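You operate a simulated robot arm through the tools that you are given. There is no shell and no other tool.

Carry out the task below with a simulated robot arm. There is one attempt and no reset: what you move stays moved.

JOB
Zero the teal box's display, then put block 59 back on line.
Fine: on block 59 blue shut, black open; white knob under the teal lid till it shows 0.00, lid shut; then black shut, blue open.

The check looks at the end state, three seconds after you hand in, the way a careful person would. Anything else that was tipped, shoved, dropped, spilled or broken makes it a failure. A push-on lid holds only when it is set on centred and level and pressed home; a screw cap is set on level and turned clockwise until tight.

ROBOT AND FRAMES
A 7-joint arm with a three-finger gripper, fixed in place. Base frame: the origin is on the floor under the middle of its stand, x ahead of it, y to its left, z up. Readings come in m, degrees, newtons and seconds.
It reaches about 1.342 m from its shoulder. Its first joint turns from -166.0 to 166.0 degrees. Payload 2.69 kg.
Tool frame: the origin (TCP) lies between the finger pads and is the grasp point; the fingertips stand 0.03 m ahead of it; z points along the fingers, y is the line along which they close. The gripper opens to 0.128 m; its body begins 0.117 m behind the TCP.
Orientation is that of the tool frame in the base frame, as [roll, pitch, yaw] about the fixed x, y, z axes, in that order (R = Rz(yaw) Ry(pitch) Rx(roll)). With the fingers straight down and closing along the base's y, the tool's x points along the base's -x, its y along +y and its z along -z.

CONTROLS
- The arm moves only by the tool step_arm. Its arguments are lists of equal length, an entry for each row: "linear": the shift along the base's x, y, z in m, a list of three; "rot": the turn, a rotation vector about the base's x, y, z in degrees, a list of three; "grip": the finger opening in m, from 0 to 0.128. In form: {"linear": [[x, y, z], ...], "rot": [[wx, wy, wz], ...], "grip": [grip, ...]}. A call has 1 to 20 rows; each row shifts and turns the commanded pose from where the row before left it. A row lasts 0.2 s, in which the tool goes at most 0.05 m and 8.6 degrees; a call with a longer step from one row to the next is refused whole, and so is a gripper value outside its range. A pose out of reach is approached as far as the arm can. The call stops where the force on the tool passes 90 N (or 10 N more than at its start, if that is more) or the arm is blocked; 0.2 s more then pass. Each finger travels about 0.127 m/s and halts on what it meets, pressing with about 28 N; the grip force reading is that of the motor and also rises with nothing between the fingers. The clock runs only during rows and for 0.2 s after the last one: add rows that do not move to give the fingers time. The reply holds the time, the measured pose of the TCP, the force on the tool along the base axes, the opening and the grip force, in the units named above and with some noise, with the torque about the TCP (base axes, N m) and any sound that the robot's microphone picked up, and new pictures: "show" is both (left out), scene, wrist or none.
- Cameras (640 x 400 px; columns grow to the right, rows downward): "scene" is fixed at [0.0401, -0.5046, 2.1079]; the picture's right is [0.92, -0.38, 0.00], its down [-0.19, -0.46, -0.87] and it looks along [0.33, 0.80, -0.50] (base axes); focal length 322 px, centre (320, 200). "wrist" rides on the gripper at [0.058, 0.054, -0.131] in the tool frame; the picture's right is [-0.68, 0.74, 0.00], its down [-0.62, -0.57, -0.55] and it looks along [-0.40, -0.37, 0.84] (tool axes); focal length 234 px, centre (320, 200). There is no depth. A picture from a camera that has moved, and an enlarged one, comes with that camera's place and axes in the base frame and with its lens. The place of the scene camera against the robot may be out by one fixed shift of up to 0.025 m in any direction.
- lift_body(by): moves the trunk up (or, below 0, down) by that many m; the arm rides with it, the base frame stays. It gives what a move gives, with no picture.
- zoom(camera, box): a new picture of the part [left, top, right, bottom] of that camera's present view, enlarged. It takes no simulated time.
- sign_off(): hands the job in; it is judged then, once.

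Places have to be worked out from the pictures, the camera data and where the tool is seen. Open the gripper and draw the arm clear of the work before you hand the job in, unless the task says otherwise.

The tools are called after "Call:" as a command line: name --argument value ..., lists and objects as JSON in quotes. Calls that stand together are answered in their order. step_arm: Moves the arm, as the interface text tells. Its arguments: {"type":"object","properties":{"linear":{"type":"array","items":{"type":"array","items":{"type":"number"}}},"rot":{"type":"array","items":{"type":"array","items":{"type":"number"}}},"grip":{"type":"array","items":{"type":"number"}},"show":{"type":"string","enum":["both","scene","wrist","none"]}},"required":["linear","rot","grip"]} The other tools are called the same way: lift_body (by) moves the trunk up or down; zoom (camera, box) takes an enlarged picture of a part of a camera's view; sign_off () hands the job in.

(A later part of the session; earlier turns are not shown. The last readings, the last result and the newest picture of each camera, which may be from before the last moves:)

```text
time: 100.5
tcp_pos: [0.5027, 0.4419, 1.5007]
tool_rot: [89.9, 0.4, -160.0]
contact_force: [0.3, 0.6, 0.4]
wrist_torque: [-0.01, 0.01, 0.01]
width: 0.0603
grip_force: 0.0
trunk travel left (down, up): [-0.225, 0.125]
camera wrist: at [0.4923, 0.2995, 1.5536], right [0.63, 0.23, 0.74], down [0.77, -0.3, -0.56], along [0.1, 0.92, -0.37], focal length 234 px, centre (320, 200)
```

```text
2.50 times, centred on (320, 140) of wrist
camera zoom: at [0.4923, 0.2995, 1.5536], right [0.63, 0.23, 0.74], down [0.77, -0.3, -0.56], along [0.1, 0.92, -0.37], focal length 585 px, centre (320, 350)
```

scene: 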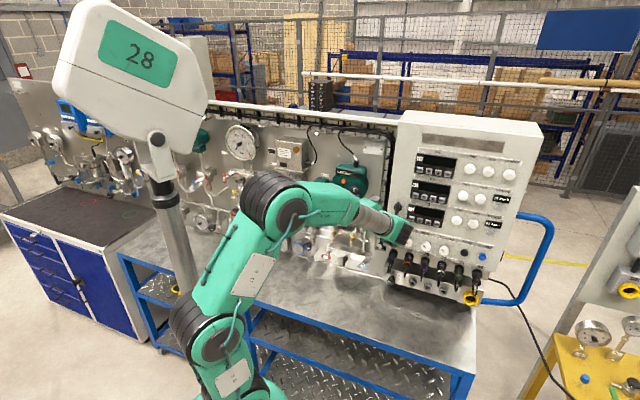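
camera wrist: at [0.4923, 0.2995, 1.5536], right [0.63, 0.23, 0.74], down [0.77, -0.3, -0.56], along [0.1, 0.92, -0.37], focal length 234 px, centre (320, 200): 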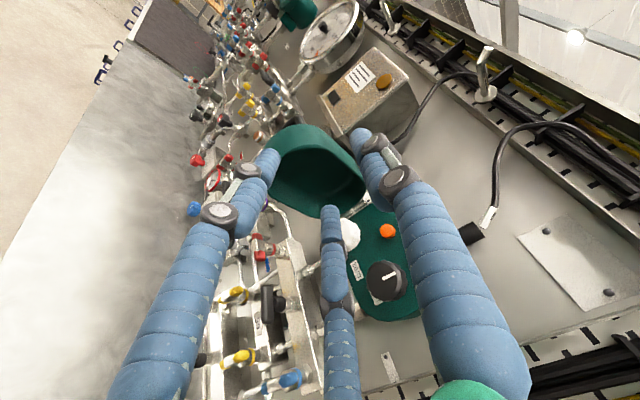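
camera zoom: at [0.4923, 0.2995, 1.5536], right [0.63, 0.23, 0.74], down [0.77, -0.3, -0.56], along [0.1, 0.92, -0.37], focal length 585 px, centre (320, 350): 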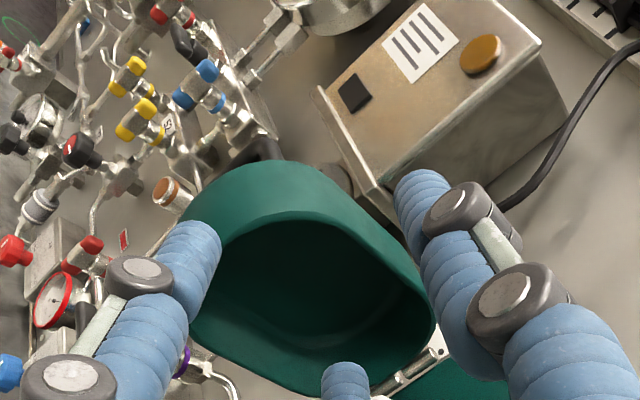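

From this and earlier views the lid is near 97° open, its top wall at z≈1.50. I'll move to a pre-pinch position in front of the top wall's mid-length.

Call:
step_arm --linear '[[0.0093, 0.033, -0.0024], [0.0093, 0.0329, -0.0024], [0, 0, 0]]' --rot '[[0, 0, 0], [0, 0, 0], [0, 0, 0]]' --grip '[0.06, 0.06, 0.06]' --show "wrist"

Call:
zoom --camera "wrist" --box '[220, 60, 420, 220]'

```text
time: 101.3
tcp_pos: [0.5219, 0.5079, 1.4946]
tool_rot: [90.0, 0.0, -160.1]
contact_force: [0.6, 0.3, 0.3]
wrist_torque: [0.02, -0.03, 0.02]
width: 0.0603
grip_force: 0.0
trunk travel left (down, up): [-0.225, 0.125]
camera wrist: at [0.5119, 0.3649, 1.5481], right [0.63, 0.23, 0.74], down [0.77, -0.3, -0.56], along [0.09, 0.92, -0.37], focal length 234 px, centre (320, 200)
```

wrist: 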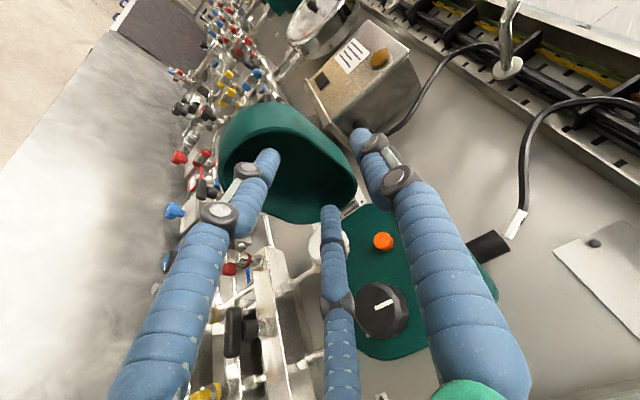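

```text
2.50 times, centred on (320, 140) of wrist
camera zoom: at [0.5119, 0.3649, 1.5481], right [0.63, 0.23, 0.74], down [0.77, -0.3, -0.56], along [0.09, 0.92, -0.37], focal length 585 px, centre (320, 350)
```

zoom: 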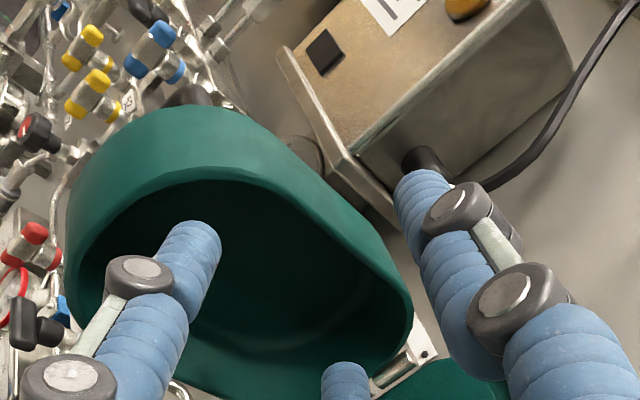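

The lid's rim line resolves well: ψ≈95°, top wall lip at z≈1.497. I'll insert along the tool axis so that the wall sits between thumb (above) and fingers (inside the cup).

Call:
step_arm --linear '[[-0.0062, 0.0221, -0.0005], [-0.0062, 0.0221, -0.0005], [-0.0063, 0.0221, -0.0006], [0, 0, 0]]' --rot '[[0, 0, 0], [0, 0, 0], [0, 0, 0], [0, 0, 0]]' --grip '[0.06, 0.06, 0.06, 0.06]' --show "wrist"

Call:
zoom --camera "wrist" --box '[220, 60, 420, 220]'

```text
time: 102.3
tcp_pos: [0.5033, 0.5738, 1.4911]
tool_rot: [90.0, 0.2, -160.0]
contact_force: [-0.5, 0.4, -0.1]
wrist_torque: [-0.04, 0.01, 0.05]
width: 0.0601
grip_force: 0.2
trunk travel left (down, up): [-0.225, 0.125]
camera wrist: at [0.4937, 0.431, 1.5447], right [0.63, 0.23, 0.74], down [0.77, -0.3, -0.56], along [0.09, 0.92, -0.37], focal length 234 px, centre (320, 200)
```

wrist: 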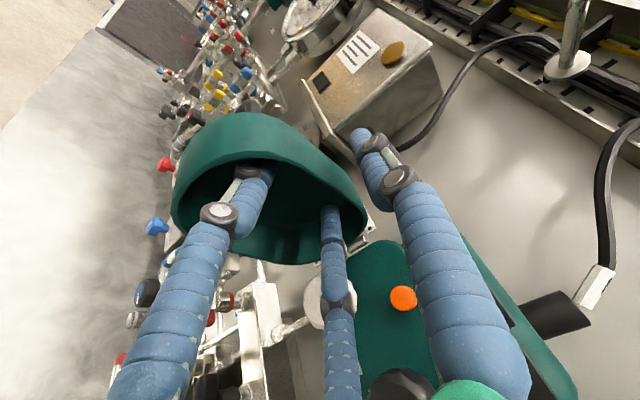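

```text
2.50 times, centred on (320, 140) of wrist
camera zoom: at [0.4937, 0.431, 1.5447], right [0.63, 0.23, 0.74], down [0.77, -0.3, -0.56], along [0.09, 0.92, -0.37], focal length 585 px, centre (320, 350)
```

zoom: 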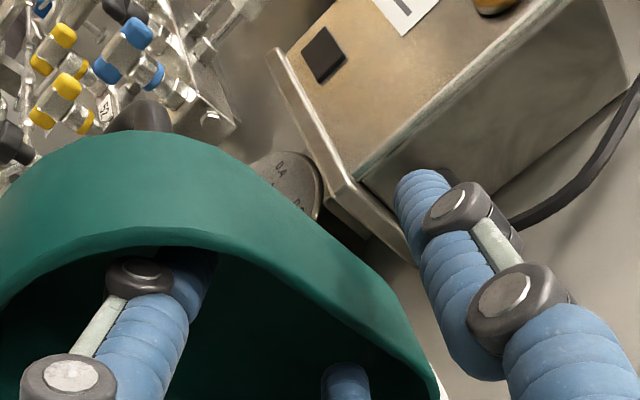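

Thumb above the wall, two fingers inside. Closing gently.

Call:
step_arm --linear '[[0, 0, 0], [0, 0, 0], [0, 0, 0]]' --rot '[[0, 0, 0], [0, 0, 0], [0, 0, 0]]' --grip '[0.04, 0.024, 0.016]' --show "none"

Call:
zoom --camera "wrist" --box '[220, 60, 420, 220]'

```text
time: 103.1
tcp_pos: [0.5033, 0.5728, 1.4924]
tool_rot: [89.9, 0.0, -160.0]
contact_force: [0.7, 0.7, 0.9]
wrist_torque: [0.06, 0.0, 0.0]
width: 0.0167
grip_force: 0.6
trunk travel left (down, up): [-0.225, 0.125]
```

```text
2.50 times, centred on (320, 140) of wrist
camera zoom: at [0.4935, 0.4303, 1.545], right [0.63, 0.23, 0.74], down [0.77, -0.3, -0.56], along [0.09, 0.92, -0.37], focal length 585 px, centre (320, 350)
```

zoom: 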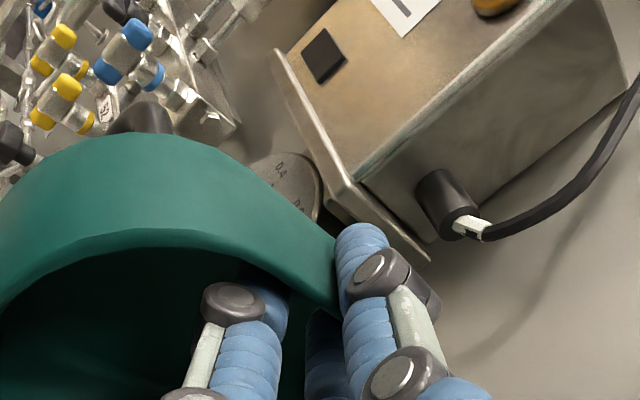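

Nearly touching. Closing the rest to pinch firmly.

Call:
step_arm --linear '[[0, 0, 0], [0, 0, 0], [0, 0, 0]]' --rot '[[0, 0, 0], [0, 0, 0], [0, 0, 0]]' --grip '[0.008, 0.004, 0.002]' --show "none"

Call:
zoom --camera "wrist" --box '[220, 60, 420, 220]'

```text
time: 103.9
tcp_pos: [0.5025, 0.574, 1.4939]
tool_rot: [89.8, 0.3, -160.0]
contact_force: [4.7, 8.4, 24.6]
wrist_torque: [0.55, 0.26, 0.2]
width: 0.0096
grip_force: 36.6
trunk travel left (down, up): [-0.225, 0.125]
```

```text
2.50 times, centred on (320, 140) of wrist
camera zoom: at [0.4932, 0.43, 1.5474], right [0.63, 0.23, 0.74], down [0.77, -0.3, -0.56], along [0.1, 0.93, -0.37], focal length 585 px, centre (320, 350)
```

zoom: 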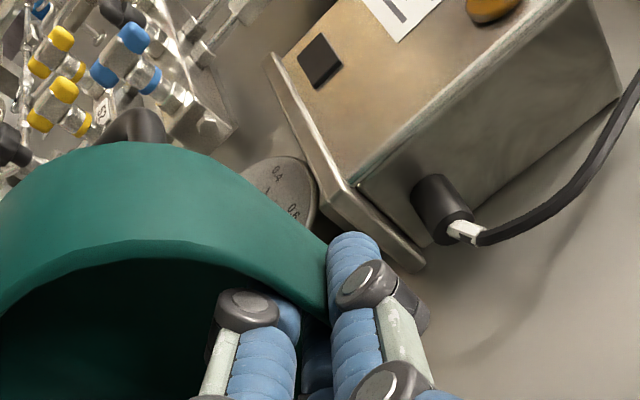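

Pinched at 37 N. I'll raise 1.5 mm to balance, then swing the lid toward closed along the hinge arc, about 30° first.

Call:
step_arm --linear '[[0, 0, 0.0015], [0.0061, -0.0047, 0], [0.0061, -0.0047, 0], [0.0061, -0.0047, 0], [0.0071, -0.003, 0], [0.0071, -0.003, 0], [0.0071, -0.003, 0]]' --rot '[[0, 0, 0], [0, 0, 0], [0, 0, 0], [0, 0, 0], [0, 0, 0], [0, 0, 0], [0, 0, 0]]' --grip '[0.004, 0.004, 0.004, 0.004, 0.004, 0.004, 0.004]' --show "wrist"

Call:
zoom --camera "wrist" --box '[220, 60, 420, 220]'

Call:
zoom --camera "scene" --box '[310, 150, 390, 230]'

```text
time: 105.5
tcp_pos: [0.543, 0.55, 1.4953]
tool_rot: [90.0, 0.0, -160.1]
contact_force: [-21.6, -10.6, -11.4]
wrist_torque: [-0.18, -0.09, 1.5]
width: 0.0101
grip_force: 37.3
trunk travel left (down, up): [-0.225, 0.125]
camera wrist: at [0.532, 0.4063, 1.5482], right [0.64, 0.23, 0.74], down [0.77, -0.31, -0.56], along [0.1, 0.92, -0.37], focal length 234 px, centre (320, 200)
```

wrist: 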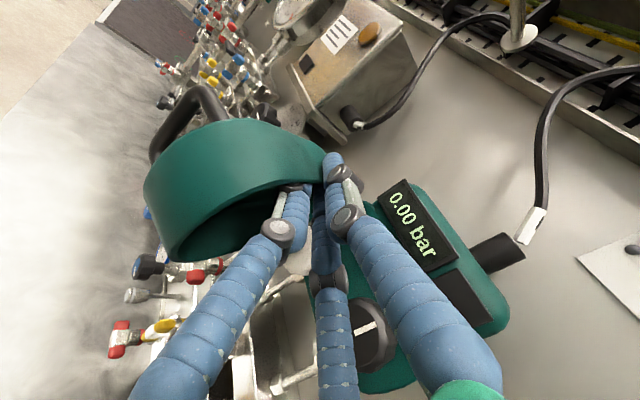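

```text
2.50 times, centred on (320, 140) of wrist
camera zoom: at [0.532, 0.4063, 1.5482], right [0.64, 0.23, 0.74], down [0.77, -0.31, -0.56], along [0.1, 0.92, -0.37], focal length 585 px, centre (320, 350)
```

zoom: 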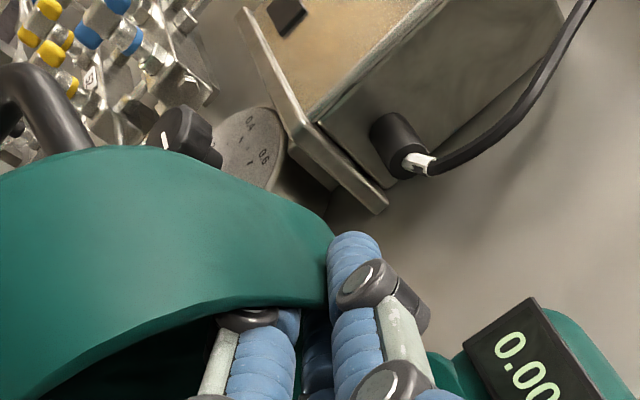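

```text
5.00 times, centred on (350, 190) of scene
camera zoom: at [0.0401, -0.5046, 2.1079], right [0.92, -0.38, 0.0], down [-0.19, -0.46, -0.87], along [0.33, 0.8, -0.5], focal length 1609 px, centre (170, 250)
```

zoom: 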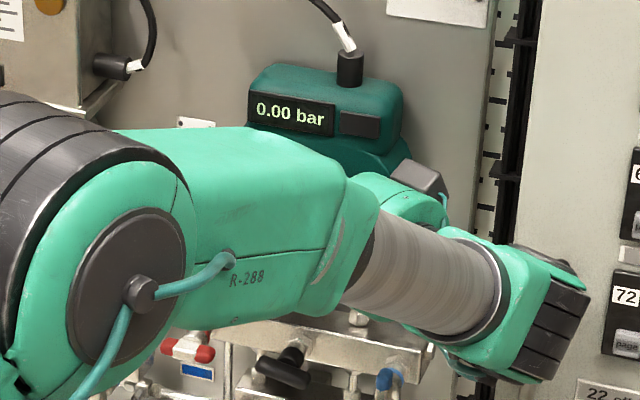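

The lid has followed to roughly 65°, but my wrist is getting close to the cabinet door on the right, so I'll release here and slide out along the tool axis, then push the lid shut from the front.

Call:
step_arm --linear '[[0, 0, 0], [0, 0, 0], [0.006, -0.0165, 0], [0.006, -0.0165, 0], [0.006, -0.0165, 0], [0, 0, 0]]' --rot '[[0, 0, 0], [0, 0, 0], [0, 0, 0], [0, 0, 0], [0, 0, 0], [0, 0, 0]]' --grip '[0.03, 0.036, 0.036, 0.036, 0.036, 0.036]' --show "both"

Call:
zoom --camera "wrist" --box '[160, 60, 400, 240]'

Call:
zoom --camera "scene" --box '[300, 140, 440, 260]'

```text
time: 106.9
tcp_pos: [0.5602, 0.5002, 1.4955]
tool_rot: [90.0, 0.1, -160.0]
contact_force: [0.4, -0.7, -0.5]
wrist_torque: [-0.04, 0.0, 0.02]
width: 0.0362
grip_force: 0.1
trunk travel left (down, up): [-0.225, 0.125]
camera wrist: at [0.5496, 0.3576, 1.5485], right [0.63, 0.23, 0.74], down [0.77, -0.3, -0.57], along [0.09, 0.92, -0.37], focal length 234 px, centre (320, 200)
```

scene: 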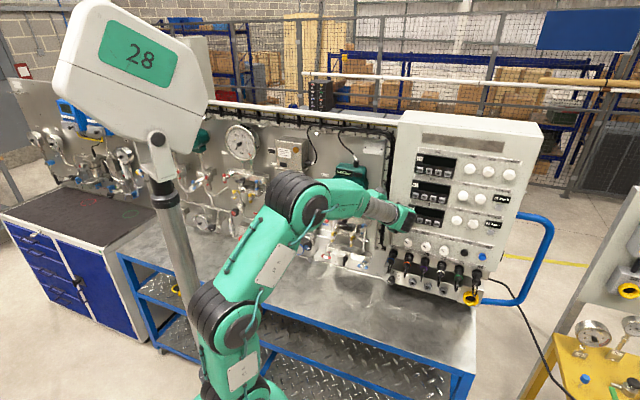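
wrist: 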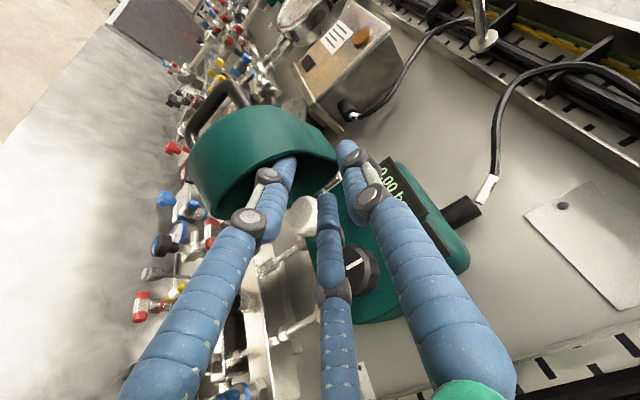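

```text
2.22 times, centred on (280, 150) of wrist
camera zoom: at [0.5496, 0.3576, 1.5485], right [0.63, 0.23, 0.74], down [0.77, -0.3, -0.57], along [0.09, 0.92, -0.37], focal length 520 px, centre (409, 311)
```

zoom: 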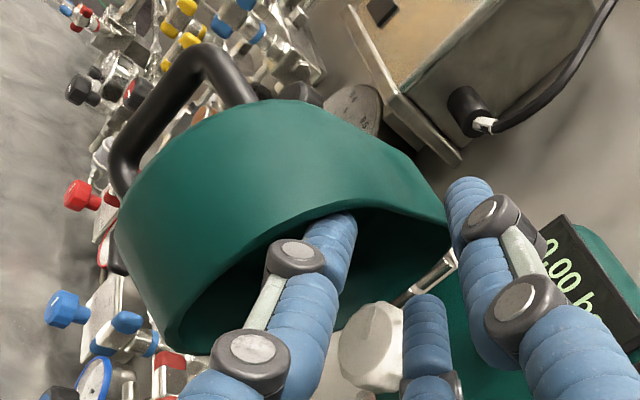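

```text
3.33 times, centred on (370, 200) of scene
camera zoom: at [0.0401, -0.5046, 2.1079], right [0.92, -0.38, 0.0], down [-0.19, -0.46, -0.87], along [0.33, 0.8, -0.5], focal length 1073 px, centre (153, 200)
```

zoom: 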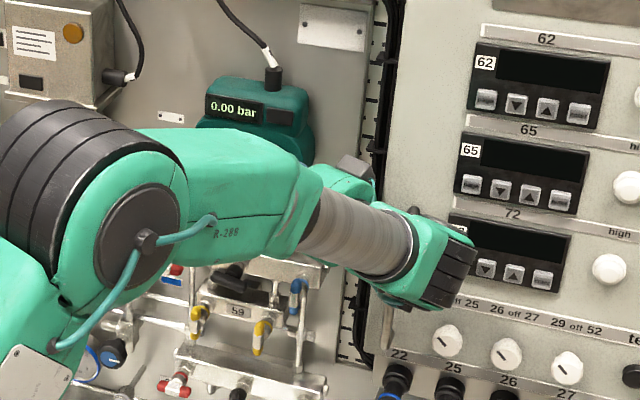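

The lid stays at ~60°. I'll finish withdrawing along the tool axis, then back away from the panel to get clear of the cabinet handle.

Call:
step_arm --linear '[[0.006, -0.0165, 0], [0.006, -0.0165, 0], [-0.012, -0.024, 0], [-0.02, -0.02, 0], [-0.02, -0.02, 0], [0, 0, 0]]' --rot '[[0, 0, 0], [0, 0, 0], [0, 0, 0], [0, 0, 0], [0, 0, 0], [0, 0, 0]]' --grip '[0.036, 0.03, 0.02, 0.01, 0.0, 0]' --show "both"

Call:
zoom --camera "scene" --box '[300, 140, 420, 260]'

```text
time: 108.3
tcp_pos: [0.5221, 0.4052, 1.4916]
tool_rot: [89.9, 0.1, -159.9]
contact_force: [-0.6, 0.5, 0.4]
wrist_torque: [-0.02, 0.0, -0.04]
width: 0.0022
grip_force: 28.0
trunk travel left (down, up): [-0.225, 0.125]
camera wrist: at [0.5122, 0.2624, 1.5456], right [0.63, 0.23, 0.74], down [0.77, -0.3, -0.56], along [0.09, 0.92, -0.37], focal length 234 px, centre (320, 200)
```

scene: 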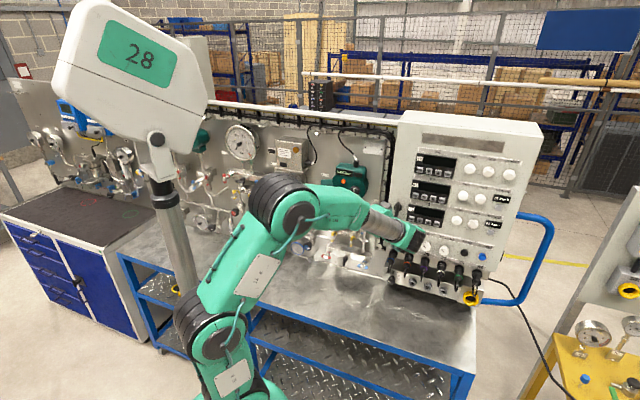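
wrist: 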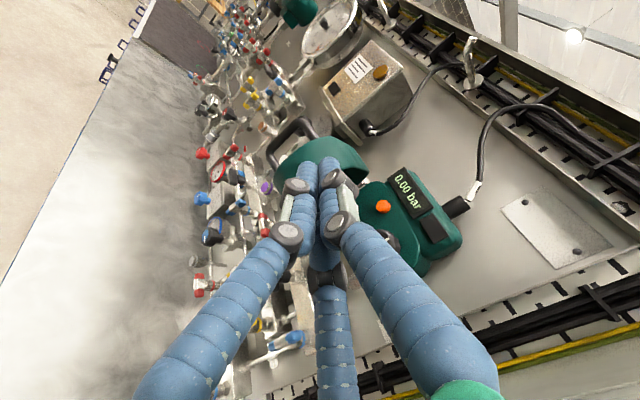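

```text
3.33 times, centred on (360, 200) of scene
camera zoom: at [0.0401, -0.5046, 2.1079], right [0.92, -0.38, 0.0], down [-0.19, -0.46, -0.87], along [0.33, 0.8, -0.5], focal length 1073 px, centre (187, 200)
```

zoom: 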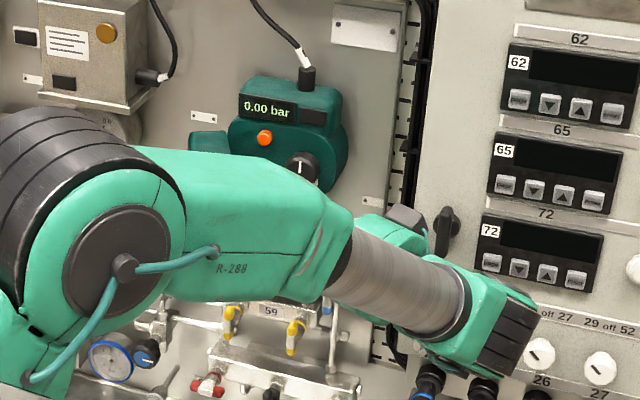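

Clear of the cabinet. From the last view the lid is at about 65° with its handle near (e≈−0.063, d≈0.70). I'll yaw to ~90°, swing around in front of the lid to the left of its handle, and then push the handle to the right.

Call:
step_arm --linear '[[-0.0303, -0.0007, -0.012], [-0.0303, -0.0007, -0.012], [-0.0302, -0.0008, -0.0126], [-0.0211, 0.0258, 0], [-0.0211, 0.0258, 0], [0, 0, 0]]' --rot '[[0, 0, -6.7], [0, 0, -6.7], [0, 0, -6.6], [0, 0, 0], [0, 0, 0], [0, 0, 0]]' --grip '[0, 0, 0, 0, 0, 0]' --show "both"

Call:
zoom --camera "wrist" --box '[220, 60, 460, 240]'

```text
time: 109.7
tcp_pos: [0.3879, 0.4546, 1.4584]
tool_rot: [90.1, 0.1, 180.0]
contact_force: [0.4, -0.4, -0.2]
wrist_torque: [0.0, 0.01, -0.03]
width: 0.0023
grip_force: 27.8
trunk travel left (down, up): [-0.225, 0.125]
camera wrist: at [0.3295, 0.3229, 1.5111], right [0.67, 0.0, 0.74], down [0.62, -0.55, -0.56], along [0.41, 0.84, -0.37], focal length 234 px, centre (320, 200)
```

scene: 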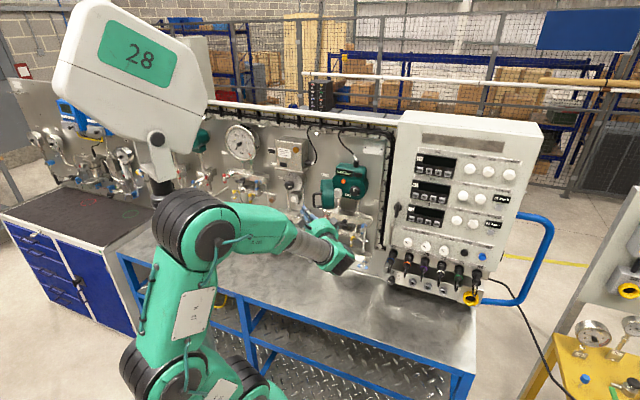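
wrist: 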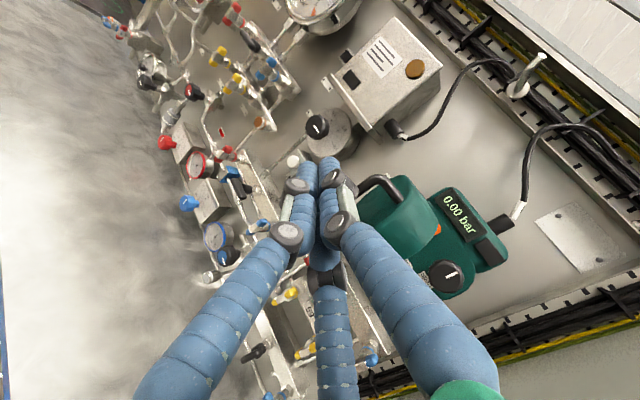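

```text
2.22 times, centred on (340, 150) of wrist
camera zoom: at [0.3295, 0.3229, 1.5111], right [0.67, 0.0, 0.74], down [0.62, -0.55, -0.56], along [0.41, 0.84, -0.37], focal length 520 px, centre (276, 311)
```

zoom: 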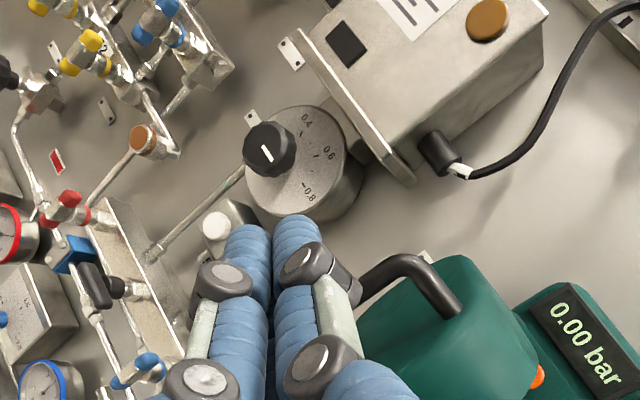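

Reached. The handle is right of my fingers at about e≈−0.06, d≈0.70. I'll shift left and move in toward its left side.

Call:
step_arm --linear '[[-0.02, 0.0257, -0.003], [0.017, 0.017, 0], [0.017, 0.017, 0], [0, 0, 0]]' --rot '[[0, 0, 0], [0, 0, 0], [0, 0, 0], [0, 0, 0]]' --grip '[0, 0, 0, 0]' --show "both"

Call:
zoom --camera "wrist" --box '[220, 60, 460, 240]'

Call:
zoom --camera "scene" --box '[290, 150, 390, 240]'

```text
time: 110.7
tcp_pos: [0.4021, 0.514, 1.4545]
tool_rot: [90.0, 0.1, -179.9]
contact_force: [0.5, 0.6, 0.1]
wrist_torque: [0.06, 0.01, 0.02]
width: 0.0023
grip_force: 27.5
trunk travel left (down, up): [-0.225, 0.125]
camera wrist: at [0.3447, 0.3828, 1.5078], right [0.68, 0.0, 0.74], down [0.62, -0.55, -0.56], along [0.4, 0.84, -0.37], focal length 234 px, centre (320, 200)
```

scene: 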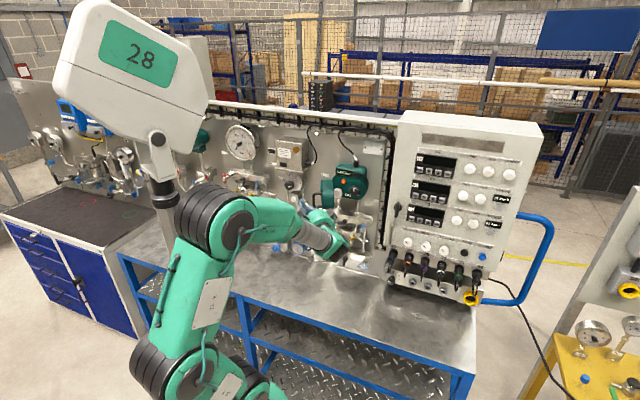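
wrist: 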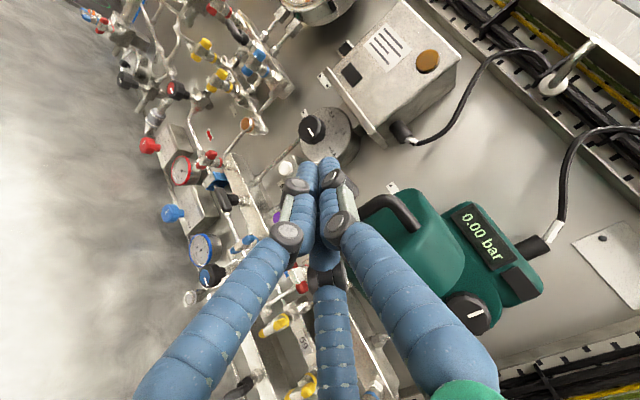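

```text
2.22 times, centred on (340, 150) of wrist
camera zoom: at [0.3447, 0.3828, 1.5078], right [0.68, 0.0, 0.74], down [0.62, -0.55, -0.56], along [0.4, 0.84, -0.37], focal length 520 px, centre (276, 311)
```

zoom: 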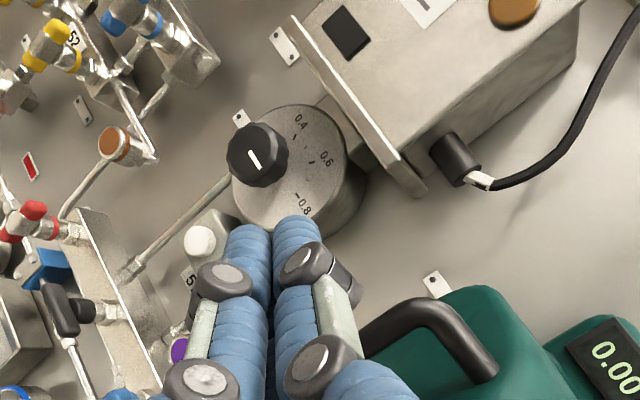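

```text
4.44 times, centred on (340, 195) of scene
camera zoom: at [0.0401, -0.5046, 2.1079], right [0.92, -0.38, 0.0], down [-0.19, -0.46, -0.87], along [0.33, 0.8, -0.5], focal length 1430 px, centre (231, 222)
```

zoom: 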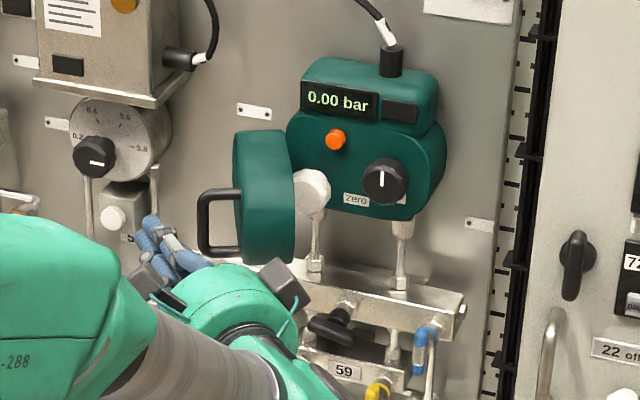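

The scene shows the lid edge-on with its D-handle pointing left and my fingertips just left of it. I'll advance 1.5 cm, make contact, and push the handle right along its arc.

Call:
step_arm --linear '[[0, 0.015, 0], [0.0112, -0.0008, 0], [0.0112, -0.0008, 0], [0.0092, -0.0074, 0], [0.0092, -0.0074, 0], [0.0092, -0.0074, 0]]' --rot '[[0, 0, 0], [0, 0, 0], [0, 0, 0], [0, 0, 0], [0, 0, 0], [0, 0, 0]]' --grip '[0, 0, 0, 0, 0, 0]' --show "none"

Call:
zoom --camera "wrist" --box '[220, 60, 460, 240]'

Call:
zoom --camera "scene" --box '[290, 150, 390, 240]'

```text
time: 112.1
tcp_pos: [0.451, 0.5066, 1.4552]
tool_rot: [90.1, 0.1, -180.0]
contact_force: [-0.3, 0.1, 0.9]
wrist_torque: [0.01, -0.01, -0.01]
width: 0.0022
grip_force: 27.7
trunk travel left (down, up): [-0.225, 0.125]
```

```text
2.22 times, centred on (340, 150) of wrist
camera zoom: at [0.3925, 0.3757, 1.5093], right [0.68, 0.0, 0.74], down [0.62, -0.55, -0.56], along [0.41, 0.84, -0.37], focal length 520 px, centre (276, 311)
```

zoom: 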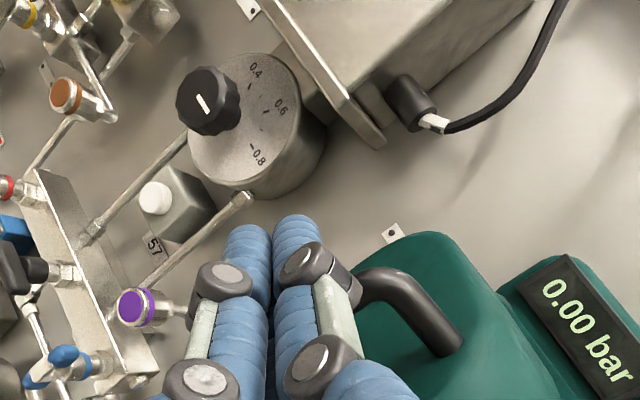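

```text
4.44 times, centred on (340, 195) of scene
camera zoom: at [0.0401, -0.5046, 2.1079], right [0.92, -0.38, 0.0], down [-0.19, -0.46, -0.87], along [0.33, 0.8, -0.5], focal length 1430 px, centre (231, 222)
```

zoom: 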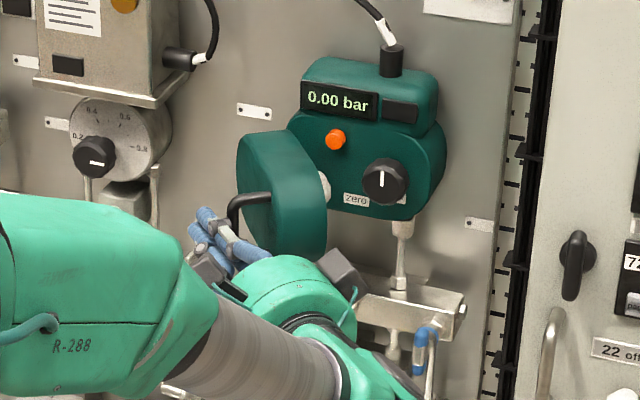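

The lid is swinging shut smoothly. Continuing along the arc.

Call:
step_arm --linear '[[0.0092, -0.0047, 0], [0.0092, -0.0047, 0], [0.0092, -0.0047, 0], [0.0092, -0.0047, 0], [0.0092, -0.0047, 0], [0.0101, -0.0016, 0], [0.0101, -0.0016, 0]]' --rot '[[0, 0, 0], [0, 0, 0], [0, 0, 0], [0, 0, 0], [0, 0, 0], [0, 0, 0], [0, 0, 0]]' --grip '[0, 0, 0, 0, 0, 0, 0]' --show "none"

Call:
zoom --camera "wrist" --box '[220, 60, 460, 240]'

Call:
zoom --camera "scene" --box '[290, 150, 390, 240]'

```text
time: 113.7
tcp_pos: [0.5174, 0.4765, 1.457]
tool_rot: [89.8, 0.2, 180.0]
contact_force: [0.0, 0.2, 1.0]
wrist_torque: [-0.01, 0.0, 0.0]
width: 0.0021
grip_force: 28.0
trunk travel left (down, up): [-0.225, 0.125]
```

```text
2.22 times, centred on (340, 150) of wrist
camera zoom: at [0.458, 0.3463, 1.5096], right [0.67, 0.0, 0.74], down [0.62, -0.55, -0.56], along [0.41, 0.84, -0.37], focal length 520 px, centre (276, 311)
```

zoom: 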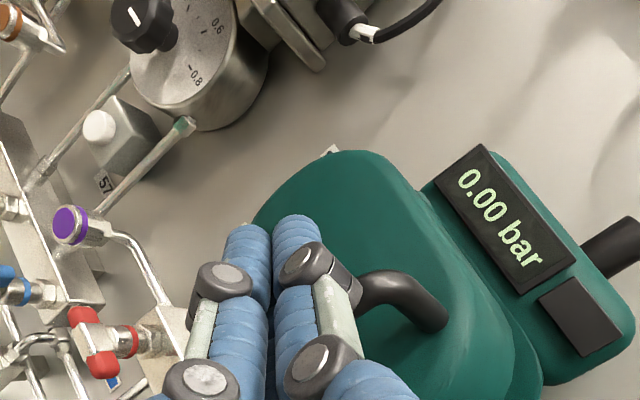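

```text
4.44 times, centred on (340, 195) of scene
camera zoom: at [0.0401, -0.5046, 2.1079], right [0.92, -0.38, 0.0], down [-0.19, -0.46, -0.87], along [0.33, 0.8, -0.5], focal length 1430 px, centre (231, 222)
```

zoom: 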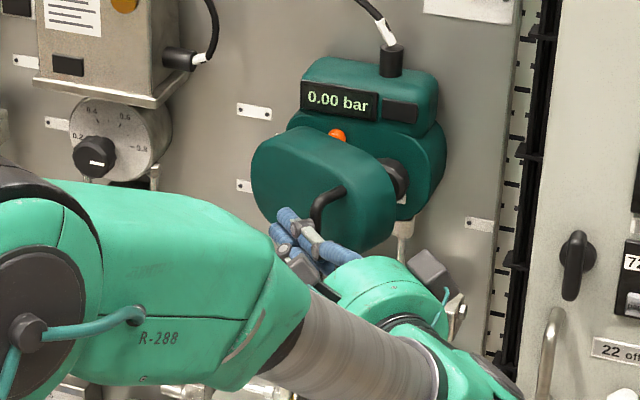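

About 20° left to go. Continue along the arc until nearly shut.

Call:
step_arm --linear '[[0.0105, 0.0, 0], [0.0105, 0.0005, 0], [0.0105, 0.001, 0], [0.0105, 0.001, 0], [0, 0, 0]]' --rot '[[0, 0, 0], [0, 0, 0], [0, 0, 0], [0, 0, 0], [0, 0, 0]]' --grip '[0, 0, 0, 0, 0]' --show "none"

Call:
zoom --camera "wrist" --box '[220, 60, 460, 240]'

Call:
zoom --camera "scene" --box '[290, 150, 390, 240]'

```text
time: 114.9
tcp_pos: [0.5604, 0.481, 1.456]
tool_rot: [89.9, 0.1, -179.9]
contact_force: [-0.1, 0.3, -0.1]
wrist_torque: [0.0, -0.02, -0.01]
width: 0.0019
grip_force: 28.2
trunk travel left (down, up): [-0.225, 0.125]
```

```text
2.22 times, centred on (340, 150) of wrist
camera zoom: at [0.5025, 0.3493, 1.5101], right [0.68, 0.0, 0.74], down [0.62, -0.55, -0.57], along [0.4, 0.84, -0.37], focal length 520 px, centre (276, 311)
```

zoom: 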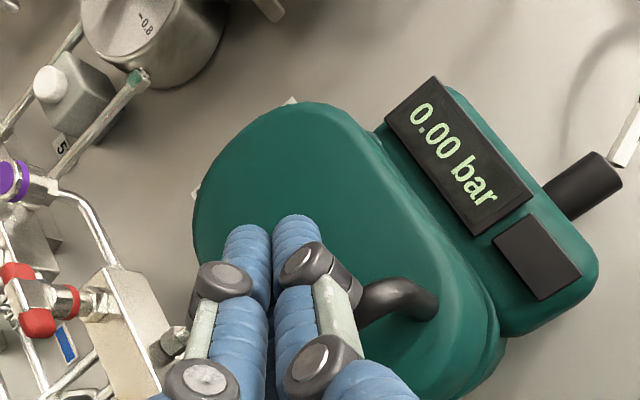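

```text
4.44 times, centred on (340, 195) of scene
camera zoom: at [0.0401, -0.5046, 2.1079], right [0.92, -0.38, 0.0], down [-0.19, -0.46, -0.87], along [0.33, 0.8, -0.5], focal length 1430 px, centre (231, 222)
```

zoom: 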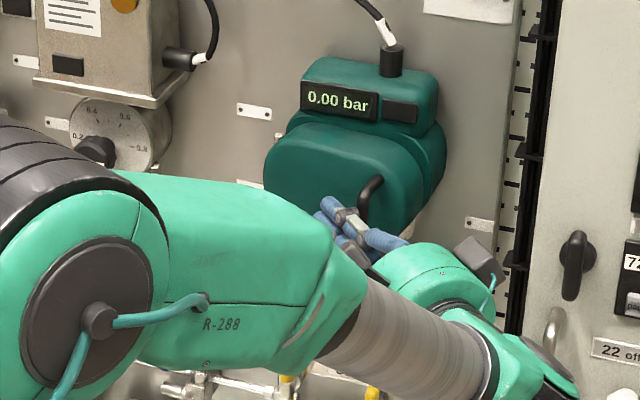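

Nearly shut. I'll push the last bit and press home, watching the force.

Call:
step_arm --linear '[[0.0055, 0.001, 0], [0.0055, 0.001, 0], [0.004, 0.0015, 0], [0.003, 0.002, 0], [0, 0, 0]]' --rot '[[0, 0, 0], [0, 0, 0], [0, 0, 0], [0, 0, 0], [0, 0, 0]]' --grip '[0, 0, 0, 0, 0]' --show "none"

Call:
zoom --camera "wrist" --box '[220, 60, 460, 240]'

Call:
zoom --camera "scene" --box '[290, 150, 390, 240]'

```text
time: 116.1
tcp_pos: [0.5774, 0.4874, 1.4562]
tool_rot: [90.0, 0.1, 180.0]
contact_force: [0.2, 1.3, 0.3]
wrist_torque: [0.0, 0.02, -0.01]
width: 0.0023
grip_force: 28.1
trunk travel left (down, up): [-0.225, 0.125]
```

```text
2.22 times, centred on (340, 150) of wrist
camera zoom: at [0.519, 0.356, 1.5097], right [0.68, 0.0, 0.74], down [0.62, -0.55, -0.56], along [0.4, 0.84, -0.37], focal length 520 px, centre (276, 311)
```

zoom: 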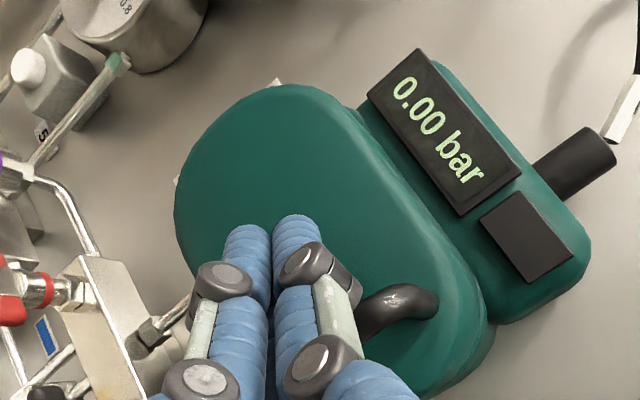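

```text
4.44 times, centred on (340, 195) of scene
camera zoom: at [0.0401, -0.5046, 2.1079], right [0.92, -0.38, 0.0], down [-0.19, -0.46, -0.87], along [0.33, 0.8, -0.5], focal length 1430 px, centre (231, 222)
```

zoom: 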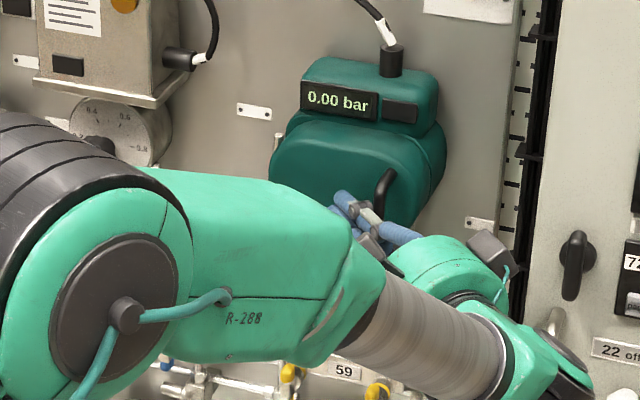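

It looks shut; I'll press in the panel direction a few mm to make sure it's home.

Call:
step_arm --linear '[[0.003, 0.002, 0], [0.003, 0.002, 0], [0.002, 0.002, 0], [0, 0, 0]]' --rot '[[0, 0, 0], [0, 0, 0], [0, 0, 0], [0, 0, 0]]' --grip '[0, 0, 0, 0]' --show "none"

Call:
zoom --camera "scene" --box '[310, 150, 390, 230]'

```text
time: 117.1
tcp_pos: [0.5802, 0.4899, 1.4583]
tool_rot: [89.9, 0.1, -179.8]
contact_force: [-51.1, -38.6, -14.4]
wrist_torque: [-0.23, 0.64, -0.99]
width: 0.0021
grip_force: 27.7
trunk travel left (down, up): [-0.225, 0.125]
```

```text
5.00 times, centred on (350, 190) of scene
camera zoom: at [0.0401, -0.5046, 2.1079], right [0.92, -0.38, 0.0], down [-0.19, -0.46, -0.87], along [0.33, 0.8, -0.5], focal length 1609 px, centre (170, 250)
```

zoom: 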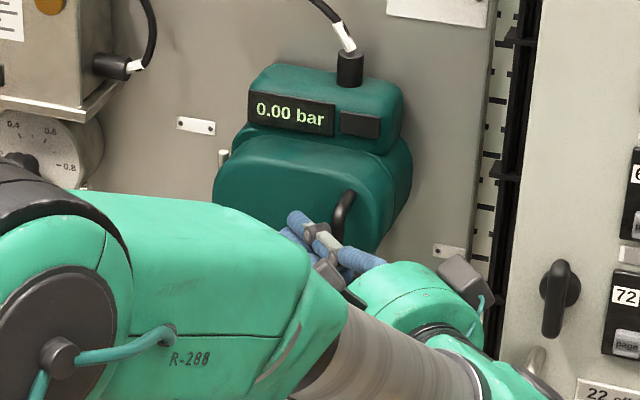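

The lid is pressed firmly home (64 N reaction) and the display shows 0.00. Now I'll back off, drop down and re-aim for the black handle, ready to push its right end down (clockwise = shut).

Call:
step_arm --linear '[[-0.007, -0.007, 0], [-0.002, -0.04, 0], [-0.007, 0.0015, -0.03], [-0.007, 0.0015, -0.03], [-0.007, 0.0015, -0.03], [-0.007, 0.0015, -0.027], [0, 0, 0]]' --rot '[[0, 0, 0], [0, 0, 0], [0, 0, -6.25], [0, 0, -6.25], [0, 0, -6.25], [0, 0, -6.25], [0, 0, 0]]' --grip '[0, 0, 0, 0, 0, 0, 0]' --show "both"

Call:
zoom --camera "wrist" --box '[200, 60, 440, 240]'

Call:
zoom --camera "scene" --box '[310, 150, 390, 250]'

```text
time: 118.7
tcp_pos: [0.5498, 0.452, 1.3377]
tool_rot: [90.0, 0.0, 154.9]
contact_force: [-0.5, 0.8, -0.8]
wrist_torque: [0.0, 0.01, -0.02]
width: 0.0023
grip_force: 28.6
trunk travel left (down, up): [-0.225, 0.125]
camera wrist: at [0.4407, 0.358, 1.3908], right [0.61, -0.29, 0.74], down [0.33, -0.76, -0.56], along [0.72, 0.59, -0.37], focal length 234 px, centre (320, 200)
```

scene: 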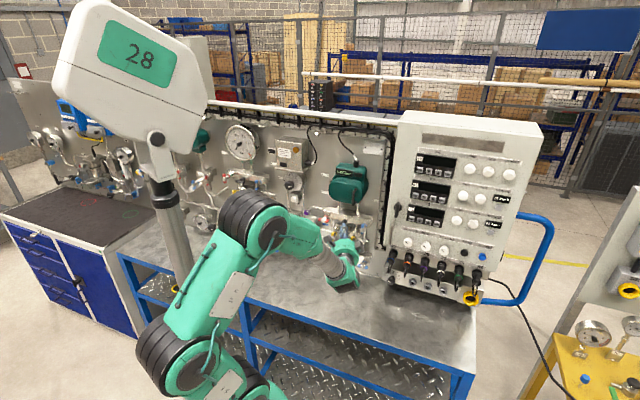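
wrist: 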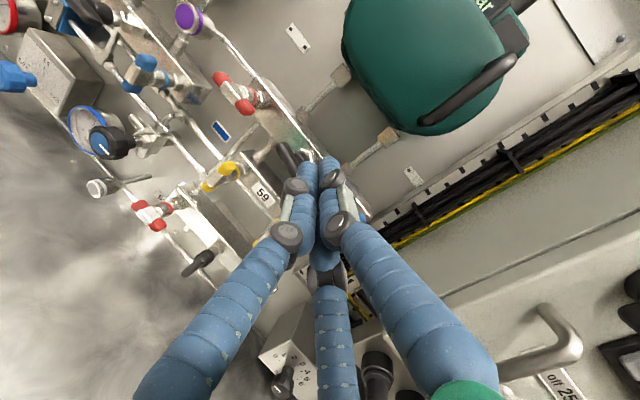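

```text
2.22 times, centred on (320, 150) of wrist
camera zoom: at [0.4407, 0.358, 1.3908], right [0.61, -0.29, 0.74], down [0.33, -0.76, -0.56], along [0.72, 0.59, -0.37], focal length 520 px, centre (320, 311)
```

zoom: 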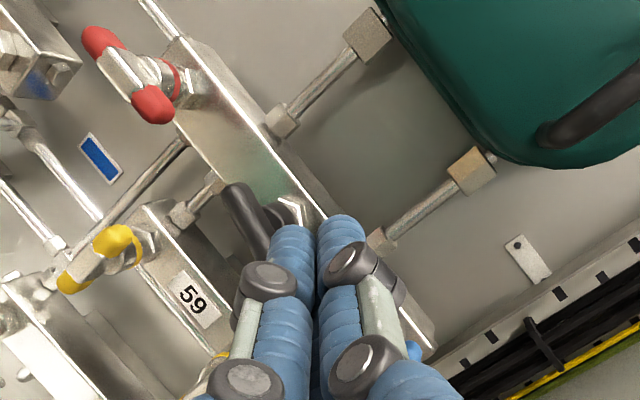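

```text
4.00 times, centred on (350, 200) of scene
camera zoom: at [0.0401, -0.5046, 2.1079], right [0.92, -0.38, 0.0], down [-0.19, -0.46, -0.87], along [0.33, 0.8, -0.5], focal length 1287 px, centre (200, 200)
```

zoom: 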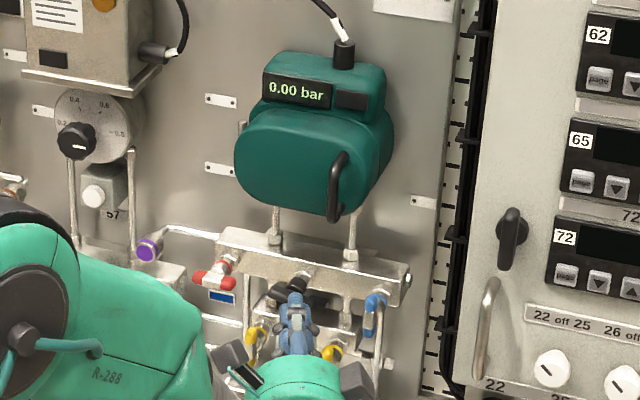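

Lid fully shut, display 0.00. My fingertips are above-right of the black bar; I'll advance to the bar's depth, staying above it.

Call:
step_arm --linear '[[0.0145, 0.0164, 0.0025], [0.0145, 0.0164, 0.0025], [0.0145, 0.0164, 0.001], [0, 0, 0]]' --rot '[[0, 0, 0], [0, 0, 0], [0, 0, 0], [0, 0, 0]]' --grip '[0, 0, 0, 0]' --show "none"

Call:
zoom --camera "wrist" --box '[200, 60, 440, 240]'

```text
time: 119.7
tcp_pos: [0.5927, 0.5003, 1.3446]
tool_rot: [89.9, 0.1, 155.0]
contact_force: [0.4, -0.2, 0.4]
wrist_torque: [-0.01, 0.0, -0.02]
width: 0.0023
grip_force: 27.4
trunk travel left (down, up): [-0.225, 0.125]
```

```text
2.22 times, centred on (320, 150) of wrist
camera zoom: at [0.4843, 0.4067, 1.3983], right [0.61, -0.29, 0.74], down [0.33, -0.76, -0.56], along [0.72, 0.59, -0.37], focal length 520 px, centre (320, 311)
```

zoom: 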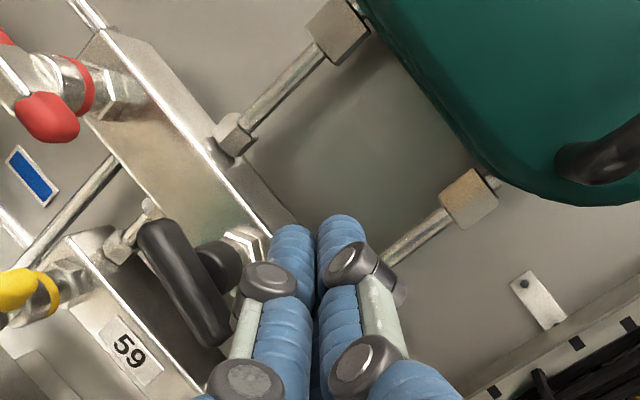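

Fingertips are above the bar's right half. I'll press that end down along its clockwise arc, first half.

Call:
step_arm --linear '[[0, 0, -0.0085], [0, 0, -0.0085], [0.0045, -0.0045, -0.0085], [0.002, -0.002, -0.007], [0.002, -0.002, -0.0068], [0, 0, -0.006]]' --rot '[[0, 0, 0], [0, 0, 0], [0, 0, 0], [0, 0, 0], [0, 0, 0], [0, 0, 0]]' --grip '[0, 0, 0, 0, 0, 0]' --show "none"

Call:
zoom --camera "wrist" --box '[200, 60, 440, 240]'

```text
time: 121.1
tcp_pos: [0.5994, 0.491, 1.3005]
tool_rot: [89.9, 0.2, 155.1]
contact_force: [1.7, 0.3, 2.3]
wrist_torque: [0.1, -0.03, -0.05]
width: 0.0022
grip_force: 28.4
trunk travel left (down, up): [-0.225, 0.125]
```

```text
2.22 times, centred on (320, 150) of wrist
camera zoom: at [0.4915, 0.3976, 1.3538], right [0.61, -0.29, 0.74], down [0.33, -0.76, -0.57], along [0.72, 0.59, -0.37], focal length 520 px, centre (320, 311)
```

zoom: 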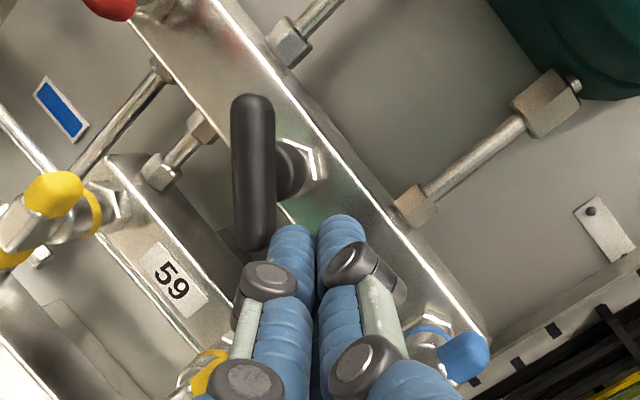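

It's turning clockwise (~35° so far). Continue the arc down and then left.

Call:
step_arm --linear '[[0, 0, -0.006], [-0.0012, 0.0012, -0.0075], [-0.0022, 0.0022, -0.0052], [-0.003, 0.003, 0], [0, 0, 0]]' --rot '[[0, 0, 0], [0, 0, 0], [0, 0, 0], [0, 0, 0], [0, 0, 0]]' --grip '[0, 0, 0, 0, 0]' --show "none"

Call:
zoom --camera "wrist" --box '[200, 60, 440, 240]'

Call:
zoom --camera "scene" --box '[310, 150, 390, 250]'

```text
time: 122.3
tcp_pos: [0.5944, 0.4978, 1.2774]
tool_rot: [90.3, 0.0, 155.0]
contact_force: [2.7, -4.4, -16.7]
wrist_torque: [-0.43, -0.09, -0.17]
width: 0.0021
grip_force: 28.0
trunk travel left (down, up): [-0.225, 0.125]
```

```text
2.22 times, centred on (320, 150) of wrist
camera zoom: at [0.4864, 0.4044, 1.3308], right [0.61, -0.28, 0.74], down [0.32, -0.76, -0.56], along [0.72, 0.59, -0.38], focal length 520 px, centre (320, 311)
```

zoom: 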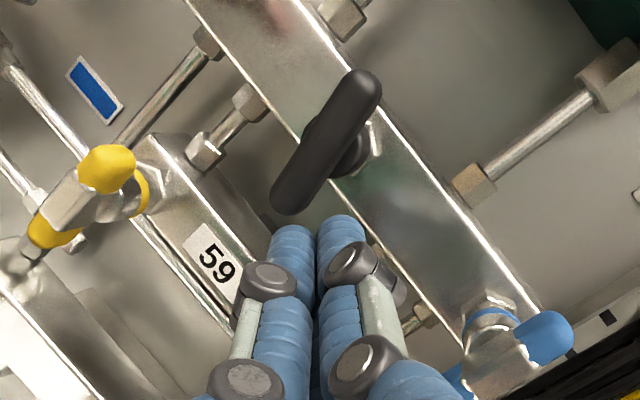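

```text
4.00 times, centred on (350, 200) of scene
camera zoom: at [0.0401, -0.5046, 2.1079], right [0.92, -0.38, 0.0], down [-0.19, -0.46, -0.87], along [0.33, 0.8, -0.5], focal length 1287 px, centre (200, 200)
```

zoom: 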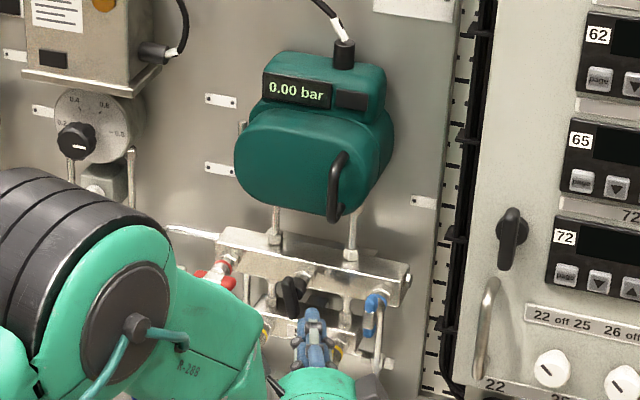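

Roughly 15° short of vertical, with the fingertips slightly too low against the bar's end. I'll shift right, raise a little, and push left again.

Call:
step_arm --linear '[[0.006, -0.006, 0], [0, 0, 0.009], [-0.004, 0.004, 0], [-0.004, 0.004, 0], [-0.003, 0.003, 0], [0, 0, 0]]' --rot '[[0, 0, 0], [0, 0, 0], [0, 0, 0], [0, 0, 0], [0, 0, 0], [0, 0, 0]]' --grip '[0, 0, 0, 0, 0, 0]' --show "none"

Call:
zoom --camera "wrist" --box '[200, 60, 440, 240]'

```text
time: 123.7
tcp_pos: [0.5909, 0.5016, 1.2881]
tool_rot: [90.0, 0.0, 154.8]
contact_force: [22.6, -25.6, -7.8]
wrist_torque: [-0.44, -0.03, -0.67]
width: 0.0019
grip_force: 28.0
trunk travel left (down, up): [-0.225, 0.125]
```

```text
2.22 times, centred on (320, 150) of wrist
camera zoom: at [0.4839, 0.4079, 1.3421], right [0.61, -0.29, 0.74], down [0.32, -0.76, -0.57], along [0.72, 0.58, -0.37], focal length 520 px, centre (320, 311)
```

zoom: 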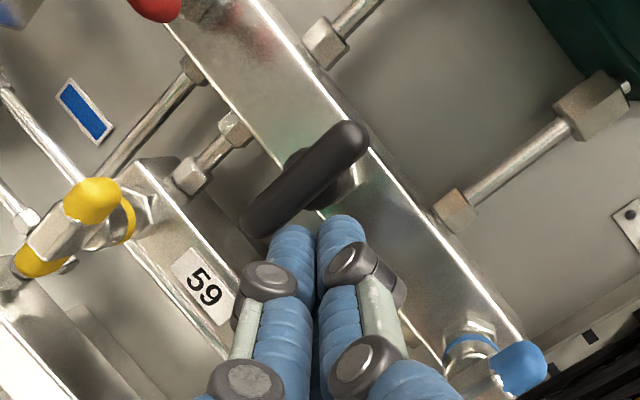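

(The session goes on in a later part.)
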